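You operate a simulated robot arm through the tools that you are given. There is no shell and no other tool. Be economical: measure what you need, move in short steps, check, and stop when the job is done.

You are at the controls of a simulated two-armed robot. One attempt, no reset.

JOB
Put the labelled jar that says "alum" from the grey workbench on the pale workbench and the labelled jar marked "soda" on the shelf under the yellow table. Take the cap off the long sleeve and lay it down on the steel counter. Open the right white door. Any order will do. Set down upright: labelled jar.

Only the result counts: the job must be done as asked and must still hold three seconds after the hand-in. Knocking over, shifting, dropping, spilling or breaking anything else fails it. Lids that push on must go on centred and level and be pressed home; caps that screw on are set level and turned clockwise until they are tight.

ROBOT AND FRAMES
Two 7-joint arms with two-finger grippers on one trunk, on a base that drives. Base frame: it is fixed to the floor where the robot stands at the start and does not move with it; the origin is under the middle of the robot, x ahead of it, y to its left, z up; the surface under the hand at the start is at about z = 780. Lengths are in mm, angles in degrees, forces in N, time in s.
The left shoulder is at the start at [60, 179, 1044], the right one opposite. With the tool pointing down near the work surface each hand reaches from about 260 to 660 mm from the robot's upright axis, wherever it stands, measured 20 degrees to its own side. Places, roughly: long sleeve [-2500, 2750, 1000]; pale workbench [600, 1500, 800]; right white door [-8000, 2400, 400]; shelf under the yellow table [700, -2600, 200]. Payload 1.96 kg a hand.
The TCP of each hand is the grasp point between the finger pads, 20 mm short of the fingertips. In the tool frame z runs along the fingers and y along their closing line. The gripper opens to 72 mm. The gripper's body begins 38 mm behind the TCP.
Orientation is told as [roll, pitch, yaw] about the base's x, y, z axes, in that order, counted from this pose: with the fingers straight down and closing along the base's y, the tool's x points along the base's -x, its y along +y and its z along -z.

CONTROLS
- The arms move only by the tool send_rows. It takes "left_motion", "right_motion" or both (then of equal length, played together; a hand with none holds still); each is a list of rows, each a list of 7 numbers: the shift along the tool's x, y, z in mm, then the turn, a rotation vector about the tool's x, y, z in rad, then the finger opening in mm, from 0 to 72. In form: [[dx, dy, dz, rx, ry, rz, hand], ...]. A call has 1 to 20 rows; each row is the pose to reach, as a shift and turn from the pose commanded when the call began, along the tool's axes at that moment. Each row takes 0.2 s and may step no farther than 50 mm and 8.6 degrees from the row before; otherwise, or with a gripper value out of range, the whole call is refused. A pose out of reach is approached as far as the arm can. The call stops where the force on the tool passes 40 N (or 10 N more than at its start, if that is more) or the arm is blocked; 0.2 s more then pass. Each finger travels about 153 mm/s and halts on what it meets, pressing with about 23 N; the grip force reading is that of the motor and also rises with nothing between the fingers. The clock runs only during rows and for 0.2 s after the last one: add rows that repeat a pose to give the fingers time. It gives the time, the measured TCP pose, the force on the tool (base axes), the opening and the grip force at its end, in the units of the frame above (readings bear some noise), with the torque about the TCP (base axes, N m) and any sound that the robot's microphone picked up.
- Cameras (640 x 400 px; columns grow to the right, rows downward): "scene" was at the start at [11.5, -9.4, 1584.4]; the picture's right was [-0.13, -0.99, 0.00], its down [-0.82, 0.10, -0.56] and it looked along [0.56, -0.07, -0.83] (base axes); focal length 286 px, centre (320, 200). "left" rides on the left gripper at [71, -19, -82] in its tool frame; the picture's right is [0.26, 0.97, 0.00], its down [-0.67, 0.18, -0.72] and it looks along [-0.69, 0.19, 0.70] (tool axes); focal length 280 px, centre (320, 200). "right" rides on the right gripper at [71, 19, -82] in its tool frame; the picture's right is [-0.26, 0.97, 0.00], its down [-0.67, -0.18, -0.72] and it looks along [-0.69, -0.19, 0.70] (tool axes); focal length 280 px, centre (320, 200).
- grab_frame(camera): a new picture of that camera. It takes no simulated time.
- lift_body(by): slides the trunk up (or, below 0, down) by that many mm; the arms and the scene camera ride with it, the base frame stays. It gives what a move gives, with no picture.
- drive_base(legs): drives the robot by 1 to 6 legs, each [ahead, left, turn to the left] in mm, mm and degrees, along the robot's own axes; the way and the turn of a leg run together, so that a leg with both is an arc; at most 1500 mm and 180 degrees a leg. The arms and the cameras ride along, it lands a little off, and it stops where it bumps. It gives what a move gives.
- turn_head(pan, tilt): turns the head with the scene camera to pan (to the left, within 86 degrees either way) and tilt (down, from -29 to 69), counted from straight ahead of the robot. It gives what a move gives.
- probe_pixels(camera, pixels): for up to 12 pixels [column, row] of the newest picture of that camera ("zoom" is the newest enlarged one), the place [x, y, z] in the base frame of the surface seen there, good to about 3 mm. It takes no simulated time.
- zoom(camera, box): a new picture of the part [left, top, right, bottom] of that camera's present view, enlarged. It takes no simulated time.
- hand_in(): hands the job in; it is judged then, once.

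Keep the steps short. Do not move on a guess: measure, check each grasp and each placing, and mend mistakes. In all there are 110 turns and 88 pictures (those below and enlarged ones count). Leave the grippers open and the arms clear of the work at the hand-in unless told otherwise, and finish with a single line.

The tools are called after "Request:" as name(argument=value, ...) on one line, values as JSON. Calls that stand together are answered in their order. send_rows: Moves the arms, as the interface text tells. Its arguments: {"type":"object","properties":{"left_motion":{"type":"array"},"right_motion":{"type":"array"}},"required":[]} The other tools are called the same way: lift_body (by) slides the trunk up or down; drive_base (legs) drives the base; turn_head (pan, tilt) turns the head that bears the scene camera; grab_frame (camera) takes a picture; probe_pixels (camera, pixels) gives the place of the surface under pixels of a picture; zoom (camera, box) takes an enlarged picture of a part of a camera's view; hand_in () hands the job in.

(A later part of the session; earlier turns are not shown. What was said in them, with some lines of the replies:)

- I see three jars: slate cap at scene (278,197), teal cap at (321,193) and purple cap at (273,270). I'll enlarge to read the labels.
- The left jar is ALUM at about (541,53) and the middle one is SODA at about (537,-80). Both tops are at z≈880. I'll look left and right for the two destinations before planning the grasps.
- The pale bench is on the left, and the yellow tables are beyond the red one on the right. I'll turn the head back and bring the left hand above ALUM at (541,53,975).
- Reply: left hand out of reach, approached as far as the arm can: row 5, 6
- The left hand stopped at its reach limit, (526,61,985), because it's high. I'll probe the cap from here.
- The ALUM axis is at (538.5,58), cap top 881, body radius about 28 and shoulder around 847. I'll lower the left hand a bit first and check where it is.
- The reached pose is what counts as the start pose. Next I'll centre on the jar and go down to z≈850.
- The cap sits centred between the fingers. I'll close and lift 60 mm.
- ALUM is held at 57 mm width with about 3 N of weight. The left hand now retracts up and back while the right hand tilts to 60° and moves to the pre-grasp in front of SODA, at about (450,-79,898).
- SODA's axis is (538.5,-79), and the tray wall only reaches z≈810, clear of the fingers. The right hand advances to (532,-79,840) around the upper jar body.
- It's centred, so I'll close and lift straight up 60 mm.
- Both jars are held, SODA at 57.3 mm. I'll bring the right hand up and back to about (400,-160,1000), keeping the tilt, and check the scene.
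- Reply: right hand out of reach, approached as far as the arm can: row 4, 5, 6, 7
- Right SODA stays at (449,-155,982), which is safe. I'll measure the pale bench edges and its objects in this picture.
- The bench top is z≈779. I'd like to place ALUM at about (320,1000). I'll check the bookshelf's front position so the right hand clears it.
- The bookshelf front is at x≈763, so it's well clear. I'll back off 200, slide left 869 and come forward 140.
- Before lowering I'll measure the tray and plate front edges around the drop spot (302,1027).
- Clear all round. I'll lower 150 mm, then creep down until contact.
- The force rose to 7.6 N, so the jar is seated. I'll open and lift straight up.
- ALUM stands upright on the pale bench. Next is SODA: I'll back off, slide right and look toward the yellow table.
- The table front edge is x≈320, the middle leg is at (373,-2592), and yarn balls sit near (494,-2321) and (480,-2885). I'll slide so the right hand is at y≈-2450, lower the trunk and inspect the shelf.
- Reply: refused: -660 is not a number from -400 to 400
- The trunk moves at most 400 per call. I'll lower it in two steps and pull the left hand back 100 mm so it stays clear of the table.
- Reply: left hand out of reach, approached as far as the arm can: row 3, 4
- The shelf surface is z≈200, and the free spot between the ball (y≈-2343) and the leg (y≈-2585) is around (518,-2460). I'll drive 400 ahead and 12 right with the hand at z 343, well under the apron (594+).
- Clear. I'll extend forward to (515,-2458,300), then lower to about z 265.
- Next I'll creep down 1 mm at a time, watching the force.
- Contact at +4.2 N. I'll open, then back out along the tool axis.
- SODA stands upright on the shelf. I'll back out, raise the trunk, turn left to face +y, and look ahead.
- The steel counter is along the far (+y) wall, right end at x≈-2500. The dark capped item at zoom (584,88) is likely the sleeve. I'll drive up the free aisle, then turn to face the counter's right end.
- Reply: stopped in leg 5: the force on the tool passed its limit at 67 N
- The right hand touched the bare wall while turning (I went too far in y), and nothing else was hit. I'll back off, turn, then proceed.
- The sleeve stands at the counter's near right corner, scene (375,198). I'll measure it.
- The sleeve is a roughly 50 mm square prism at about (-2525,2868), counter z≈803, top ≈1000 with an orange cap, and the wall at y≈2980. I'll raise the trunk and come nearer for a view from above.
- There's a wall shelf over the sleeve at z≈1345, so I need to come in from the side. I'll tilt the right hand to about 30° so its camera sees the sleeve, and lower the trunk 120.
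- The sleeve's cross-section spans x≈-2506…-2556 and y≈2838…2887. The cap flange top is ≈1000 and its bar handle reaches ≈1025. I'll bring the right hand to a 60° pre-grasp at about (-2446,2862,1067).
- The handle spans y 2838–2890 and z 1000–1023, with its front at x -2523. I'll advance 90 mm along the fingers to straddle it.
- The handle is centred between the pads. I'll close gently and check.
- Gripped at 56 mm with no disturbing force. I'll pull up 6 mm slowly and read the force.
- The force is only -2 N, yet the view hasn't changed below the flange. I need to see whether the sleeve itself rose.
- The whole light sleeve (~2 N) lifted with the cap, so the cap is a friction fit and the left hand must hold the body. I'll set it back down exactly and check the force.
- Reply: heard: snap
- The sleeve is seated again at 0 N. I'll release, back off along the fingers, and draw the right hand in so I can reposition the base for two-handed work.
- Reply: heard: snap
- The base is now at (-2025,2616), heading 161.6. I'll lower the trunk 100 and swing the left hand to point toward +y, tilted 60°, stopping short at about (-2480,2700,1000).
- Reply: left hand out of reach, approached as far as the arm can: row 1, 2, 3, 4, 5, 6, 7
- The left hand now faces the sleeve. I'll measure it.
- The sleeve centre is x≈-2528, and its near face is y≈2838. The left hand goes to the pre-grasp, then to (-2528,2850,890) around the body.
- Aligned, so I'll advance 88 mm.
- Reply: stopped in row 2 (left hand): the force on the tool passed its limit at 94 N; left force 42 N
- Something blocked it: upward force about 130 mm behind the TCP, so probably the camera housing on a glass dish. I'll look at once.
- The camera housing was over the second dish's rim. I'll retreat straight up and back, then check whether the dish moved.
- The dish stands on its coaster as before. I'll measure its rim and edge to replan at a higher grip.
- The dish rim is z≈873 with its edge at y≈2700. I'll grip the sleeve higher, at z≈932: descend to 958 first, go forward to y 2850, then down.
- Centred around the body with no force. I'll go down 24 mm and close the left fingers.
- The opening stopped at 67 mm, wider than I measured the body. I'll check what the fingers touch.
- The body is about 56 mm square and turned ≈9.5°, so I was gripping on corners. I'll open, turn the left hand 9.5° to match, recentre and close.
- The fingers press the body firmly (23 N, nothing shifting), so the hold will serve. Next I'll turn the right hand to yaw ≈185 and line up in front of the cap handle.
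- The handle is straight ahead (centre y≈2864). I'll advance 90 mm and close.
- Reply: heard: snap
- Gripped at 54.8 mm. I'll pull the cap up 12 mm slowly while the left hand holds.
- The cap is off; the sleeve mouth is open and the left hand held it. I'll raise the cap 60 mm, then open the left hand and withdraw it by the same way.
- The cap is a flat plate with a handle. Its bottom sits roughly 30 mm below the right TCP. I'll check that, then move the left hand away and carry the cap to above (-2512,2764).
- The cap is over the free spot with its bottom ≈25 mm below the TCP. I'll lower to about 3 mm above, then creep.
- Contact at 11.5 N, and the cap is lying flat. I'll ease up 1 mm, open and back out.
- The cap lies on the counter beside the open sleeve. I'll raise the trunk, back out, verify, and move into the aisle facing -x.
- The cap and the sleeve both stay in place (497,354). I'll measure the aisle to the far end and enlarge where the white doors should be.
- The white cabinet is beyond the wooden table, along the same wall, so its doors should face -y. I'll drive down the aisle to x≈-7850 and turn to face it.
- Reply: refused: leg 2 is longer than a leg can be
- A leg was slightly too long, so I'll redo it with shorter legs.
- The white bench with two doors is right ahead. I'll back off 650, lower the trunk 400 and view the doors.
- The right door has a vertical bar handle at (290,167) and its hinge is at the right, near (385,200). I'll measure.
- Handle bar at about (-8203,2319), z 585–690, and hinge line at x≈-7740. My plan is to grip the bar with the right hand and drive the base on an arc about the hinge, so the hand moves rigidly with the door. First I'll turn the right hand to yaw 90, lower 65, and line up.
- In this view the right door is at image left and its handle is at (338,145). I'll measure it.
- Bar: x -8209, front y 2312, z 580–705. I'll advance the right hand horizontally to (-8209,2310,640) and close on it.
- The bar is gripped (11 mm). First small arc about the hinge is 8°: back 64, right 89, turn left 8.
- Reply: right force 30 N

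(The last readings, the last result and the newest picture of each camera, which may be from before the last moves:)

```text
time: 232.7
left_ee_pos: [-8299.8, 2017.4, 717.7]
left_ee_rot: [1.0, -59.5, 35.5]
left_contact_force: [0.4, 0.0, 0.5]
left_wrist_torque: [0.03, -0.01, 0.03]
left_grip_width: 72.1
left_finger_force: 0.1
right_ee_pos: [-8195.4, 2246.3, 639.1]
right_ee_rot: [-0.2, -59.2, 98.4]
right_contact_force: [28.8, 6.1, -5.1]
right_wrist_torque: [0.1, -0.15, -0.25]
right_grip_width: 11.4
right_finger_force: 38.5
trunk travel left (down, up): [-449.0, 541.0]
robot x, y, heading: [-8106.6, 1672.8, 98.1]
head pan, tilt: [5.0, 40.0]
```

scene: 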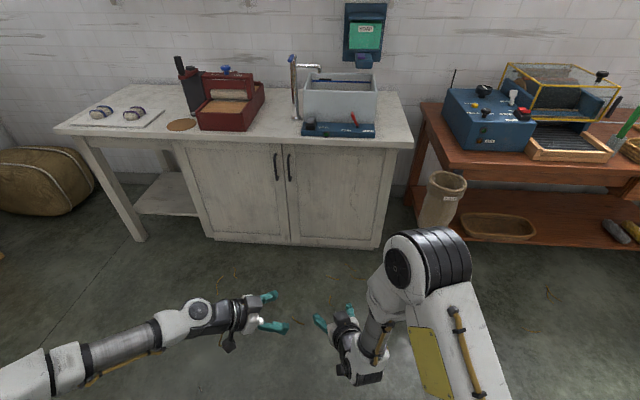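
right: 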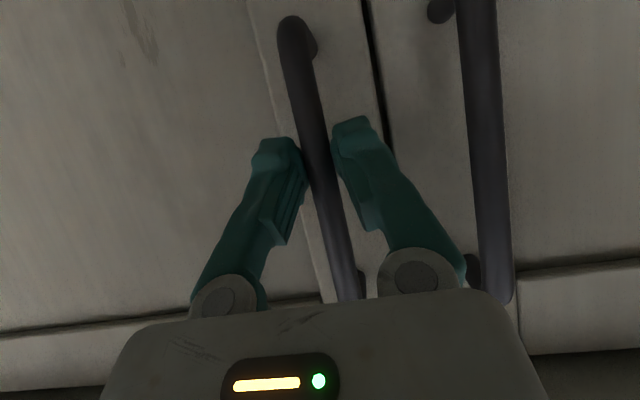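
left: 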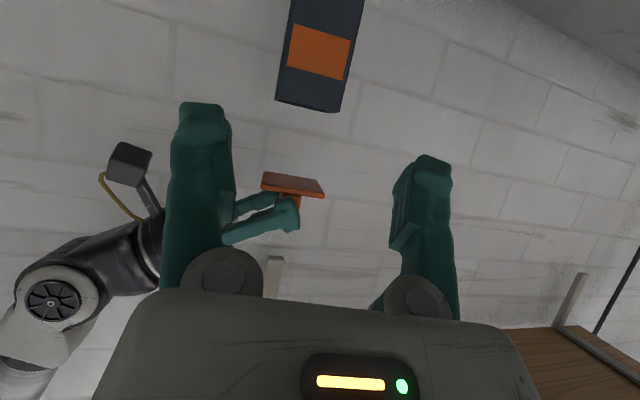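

Perfect arc, but there's a 29 N side pull toward +x. I'll relax the hand 2.5 mm to the right and read again.

Request:
send_rows(right_motion=[[0, -1.2, 0, 0, 0, 0, 0], [0, -2.5, 0, 0, 0, 0, 0], [0, -2.5, 0, 0, 0, 0, 0]])

```text
time: 233.5
left_ee_pos: [-8302.2, 2015.8, 717.6]
left_ee_rot: [1.0, -59.7, 35.6]
left_contact_force: [-0.4, 0.3, -0.3]
left_wrist_torque: [0.01, -0.01, 0.04]
left_grip_width: 72.0
left_finger_force: 0.0
right_ee_pos: [-8196.3, 2244.9, 640.0]
right_ee_rot: [-0.6, -59.3, 98.8]
right_contact_force: [-1.2, -0.3, -1.0]
right_wrist_torque: [-0.02, 0.06, 0.02]
right_grip_width: 10.9
right_finger_force: 38.1
trunk travel left (down, up): [-449.0, 541.0]
robot x, y, heading: [-8101.6, 1673.6, 98.1]
head pan, tilt: [5.0, 40.0]
```

The force is zero and the door holds. I'll continue with two more arc legs of 8°.

Request:
drive_base(legs=[[-64.5, -89, 8], [-64.5, -89, 8]])

```text
time: 235.5
left_ee_pos: [-8190.8, 1882.8, 718.2]
left_ee_rot: [1.0, -59.7, 50.5]
left_contact_force: [-0.1, 0.8, -1.0]
left_wrist_torque: [-0.02, -0.02, 0.0]
left_grip_width: 72.2
left_finger_force: 0.0
right_ee_pos: [-8150.9, 2129.3, 639.2]
right_ee_rot: [0.0, -59.2, 113.5]
right_contact_force: [0.8, 0.6, 2.3]
right_wrist_torque: [-0.58, -0.13, 0.0]
right_grip_width: 10.9
right_finger_force: 37.8
trunk travel left (down, up): [-449.0, 541.0]
robot x, y, heading: [-7915.9, 1602.2, 112.9]
head pan, tilt: [5.0, 40.0]
stopped in leg 2: the force on the tool passed its limit at 42 N (the readings are from after the stop); the commanded pose is now the measured one
```

The door is ≈23° open, and the stop has reset the forces to zero. I'll continue with the arc using a refined hinge of (-7733,2362).

Request:
drive_base(legs=[[-65, -87.7, 8], [-65, -87.7, 8]])

```text
time: 237.5
left_ee_pos: [-8042.8, 1774.4, 717.8]
left_ee_rot: [0.9, -59.8, 66.6]
left_contact_force: [0.0, 0.2, 0.0]
left_wrist_torque: [0.0, -0.01, 0.0]
left_grip_width: 72.0
left_finger_force: 0.2
right_ee_pos: [-8072.9, 2019.6, 639.2]
right_ee_rot: [0.0, -59.2, 130.0]
right_contact_force: [-23.5, -22.0, -1.8]
right_wrist_torque: [0.1, 0.4, 0.33]
right_grip_width: 11.1
right_finger_force: 38.1
trunk travel left (down, up): [-449.0, 541.0]
robot x, y, heading: [-7697.8, 1580.3, 128.7]
head pan, tilt: [5.0, 40.0]
```

The door is ≈39° open with a 32 N radial pull outward. I'll relax 2.6 mm toward tool +y.

Request:
send_rows(right_motion=[[0, 1.3, 0, 0, 0, 0, 0], [0, 2.6, 0, 0, 0, 0, 0], [0, 2.6, 0, 0, 0, 0, 0]])

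Request:
drive_base(legs=[[-65.5, -87.7, 8], [-65.5, -87.7, 8]])

```text
time: 238.3
left_ee_pos: [-8041.0, 1776.1, 719.1]
left_ee_rot: [1.0, -59.7, 66.4]
left_contact_force: [-0.4, -1.2, 0.2]
left_wrist_torque: [0.04, -0.02, -0.05]
left_grip_width: 72.2
left_finger_force: 0.2
right_ee_pos: [-8071.3, 2019.8, 639.7]
right_ee_rot: [0.3, -59.3, 129.5]
right_contact_force: [4.2, 3.5, 1.2]
right_wrist_torque: [-0.12, -0.13, -0.09]
right_grip_width: 10.8
right_finger_force: 38.5
trunk travel left (down, up): [-449.0, 541.0]
robot x, y, heading: [-7694.6, 1579.6, 129.0]
head pan, tilt: [5.0, 40.0]
```

```text
time: 240.2
left_ee_pos: [-7867.3, 1712.2, 716.8]
left_ee_rot: [0.9, -59.8, 82.7]
left_contact_force: [-0.4, -0.7, -0.3]
left_wrist_torque: [0.03, 0.01, 0.01]
left_grip_width: 72.2
left_finger_force: 0.0
right_ee_pos: [-7966.3, 1934.8, 639.2]
right_ee_rot: [0.2, -59.0, 146.0]
right_contact_force: [-9.4, -14.9, -1.1]
right_wrist_torque: [0.01, 0.2, 0.19]
right_grip_width: 11.2
right_finger_force: 37.7
trunk travel left (down, up): [-449.0, 541.0]
robot x, y, heading: [-7482.0, 1621.5, 145.5]
head pan, tilt: [5.0, 40.0]
```

The door is ≈55° open. I'll relax 1.5 mm and go two more legs.

Request:
send_rows(right_motion=[[0, 0.8, 0, 0, 0, 0, 0], [0, 1.5, 0, 0, 0, 0, 0], [0, 1.5, 0, 0, 0, 0, 0]])

Request:
drive_base(legs=[[-66, -87.7, 8], [-66, -87.7, 8]])

```text
time: 241.1
left_ee_pos: [-7865.9, 1713.7, 717.5]
left_ee_rot: [1.0, -59.8, 82.6]
left_contact_force: [-0.2, 0.0, -0.1]
left_wrist_torque: [0.01, 0.01, 0.03]
left_grip_width: 71.7
left_finger_force: 0.1
right_ee_pos: [-7967.2, 1934.9, 639.1]
right_ee_rot: [0.5, -59.1, 145.8]
right_contact_force: [2.0, 4.1, 1.1]
right_wrist_torque: [-0.05, -0.16, -0.08]
right_grip_width: 10.9
right_finger_force: 37.6
trunk travel left (down, up): [-449.0, 541.0]
robot x, y, heading: [-7477.2, 1622.7, 145.1]
head pan, tilt: [5.0, 40.0]
```

```text
time: 243.0
left_ee_pos: [-7679.9, 1697.7, 718.4]
left_ee_rot: [0.9, -59.8, 98.8]
left_contact_force: [-0.1, -0.6, -0.2]
left_wrist_torque: [0.03, -0.01, 0.01]
left_grip_width: 72.3
left_finger_force: 0.1
right_ee_pos: [-7836.7, 1880.4, 638.8]
right_ee_rot: [0.3, -59.2, 162.2]
right_contact_force: [-7.8, -28.8, -3.2]
right_wrist_torque: [-0.17, 0.31, 0.37]
right_grip_width: 11.4
right_finger_force: 38.4
trunk travel left (down, up): [-449.0, 541.0]
robot x, y, heading: [-7285.9, 1720.4, 161.4]
head pan, tilt: [5.0, 40.0]
```

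The door is ≈71° open. I'll relax 2.4 mm and do the last two legs.

Request:
send_rows(right_motion=[[0, 1.2, 0, 0, 0, 0, 0], [0, 2.4, 0, 0, 0, 0, 0], [0, 2.4, 0, 0, 0, 0, 0]])

Request:
drive_base(legs=[[-66, -87.7, 8], [-66, -87.7, 8]])

Request:
grab_frame(camera="scene")

```text
time: 243.8
left_ee_pos: [-7679.6, 1699.0, 718.1]
left_ee_rot: [0.9, -59.7, 98.6]
left_contact_force: [-0.9, -0.7, -0.8]
left_wrist_torque: [0.02, 0.01, 0.0]
left_grip_width: 71.8
left_finger_force: 0.0
right_ee_pos: [-7837.0, 1879.9, 638.9]
right_ee_rot: [0.5, -59.0, 161.9]
right_contact_force: [1.3, 5.0, 0.2]
right_wrist_torque: [0.02, -0.17, -0.08]
right_grip_width: 11.2
right_finger_force: 37.9
trunk travel left (down, up): [-449.0, 541.0]
robot x, y, heading: [-7281.8, 1716.9, 161.2]
head pan, tilt: [5.0, 40.0]
```

```text
time: 245.8
left_ee_pos: [-7496.5, 1735.1, 718.2]
left_ee_rot: [0.8, -59.9, 115.1]
left_contact_force: [1.0, -0.6, 0.8]
left_wrist_torque: [0.01, 0.02, -0.01]
left_grip_width: 72.0
left_finger_force: 0.0
right_ee_pos: [-7697.5, 1863.2, 638.2]
right_ee_rot: [0.5, -59.1, 178.4]
right_contact_force: [-0.1, -19.1, -5.7]
right_wrist_torque: [-0.13, 0.26, 0.24]
right_grip_width: 11.3
right_finger_force: 37.9
trunk travel left (down, up): [-449.0, 541.0]
robot x, y, heading: [-7122.7, 1862.3, 177.3]
head pan, tilt: [5.0, 40.0]
```

```text
8 pictures are left
```

scene: 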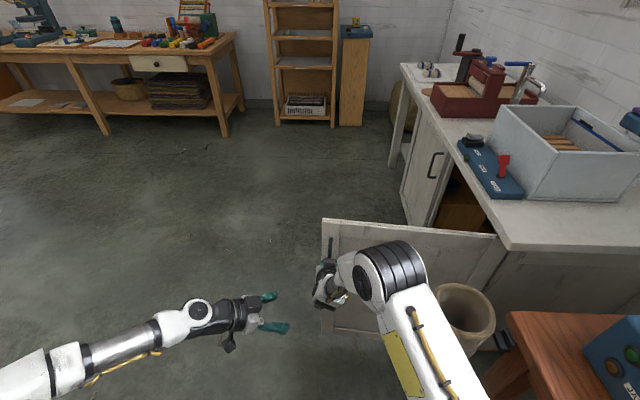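

The door is about 87° open. I'll relax, open the fingers and withdraw straight back.

Request:
send_rows(right_motion=[[0, 1.6, 0, 0, 0, 0, 0], [0, 1.6, 0, 0, 0, 0, 30], [0, 1.6, 0, 0, 0, 0, 60], [0, 1.6, 0, 0, 0, 0, 60], [10, 1.6, -17, 0, 0, 0, 60], [26, 1.6, -43, 0, 0, 0, 60], [41, 1.6, -69, 0, 0, 0, 60], [41, 1.6, -69, 0, 0, 0, 72]])

Request:
drive_base(legs=[[-200, 150, 0]])

Request:
grab_frame(camera="scene")

```text
time: 247.6
left_ee_pos: [-7496.3, 1735.8, 717.4]
left_ee_rot: [1.0, -59.7, 114.9]
left_contact_force: [-0.4, -0.5, 0.6]
left_wrist_torque: [0.03, 0.02, 0.03]
left_grip_width: 71.8
left_finger_force: 0.0
right_ee_pos: [-7616.5, 1860.0, 638.5]
right_ee_rot: [0.6, -59.0, 178.3]
right_contact_force: [0.4, 0.3, -0.5]
right_wrist_torque: [0.0, 0.06, -0.01]
right_grip_width: 71.8
right_finger_force: 0.2
trunk travel left (down, up): [-449.0, 541.0]
robot x, y, heading: [-7118.9, 1861.1, 177.3]
head pan, tilt: [5.0, 40.0]
```

```text
time: 249.4
left_ee_pos: [-7300.1, 1583.8, 718.2]
left_ee_rot: [1.0, -59.7, 114.6]
left_contact_force: [0.3, -0.1, 1.0]
left_wrist_torque: [-0.03, -0.02, -0.01]
left_grip_width: 72.2
left_finger_force: 0.2
right_ee_pos: [-7422.2, 1708.8, 639.9]
right_ee_rot: [0.6, -59.1, 178.1]
right_contact_force: [0.9, -0.1, -0.4]
right_wrist_torque: [-0.01, 0.01, -0.01]
right_grip_width: 71.9
right_finger_force: 0.1
trunk travel left (down, up): [-449.0, 541.0]
robot x, y, heading: [-6926.2, 1706.8, 177.1]
head pan, tilt: [5.0, 40.0]
```

```text
7 pictures are left
```

scene: 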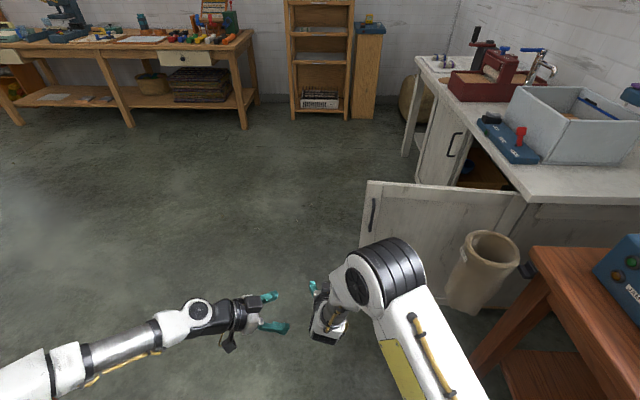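

The door stays open at about 87°. ALUM, SODA and the cap were each checked after placing, the grippers are open and the arms are clear. I'll hand in.

Request:
hand_in()

```text
The job is handed in.
```

I handed the job in: ALUM stands upright on the pale workbench, SODA stands upright on the shelf under the yellow table, the sleeve's cap lies on the steel counter and the right white door is open about 87°; along the way the right hand touched the bare wall and the left hand's camera pressed on the rim of a glass dish on the counter, and neither appeared to move anything.
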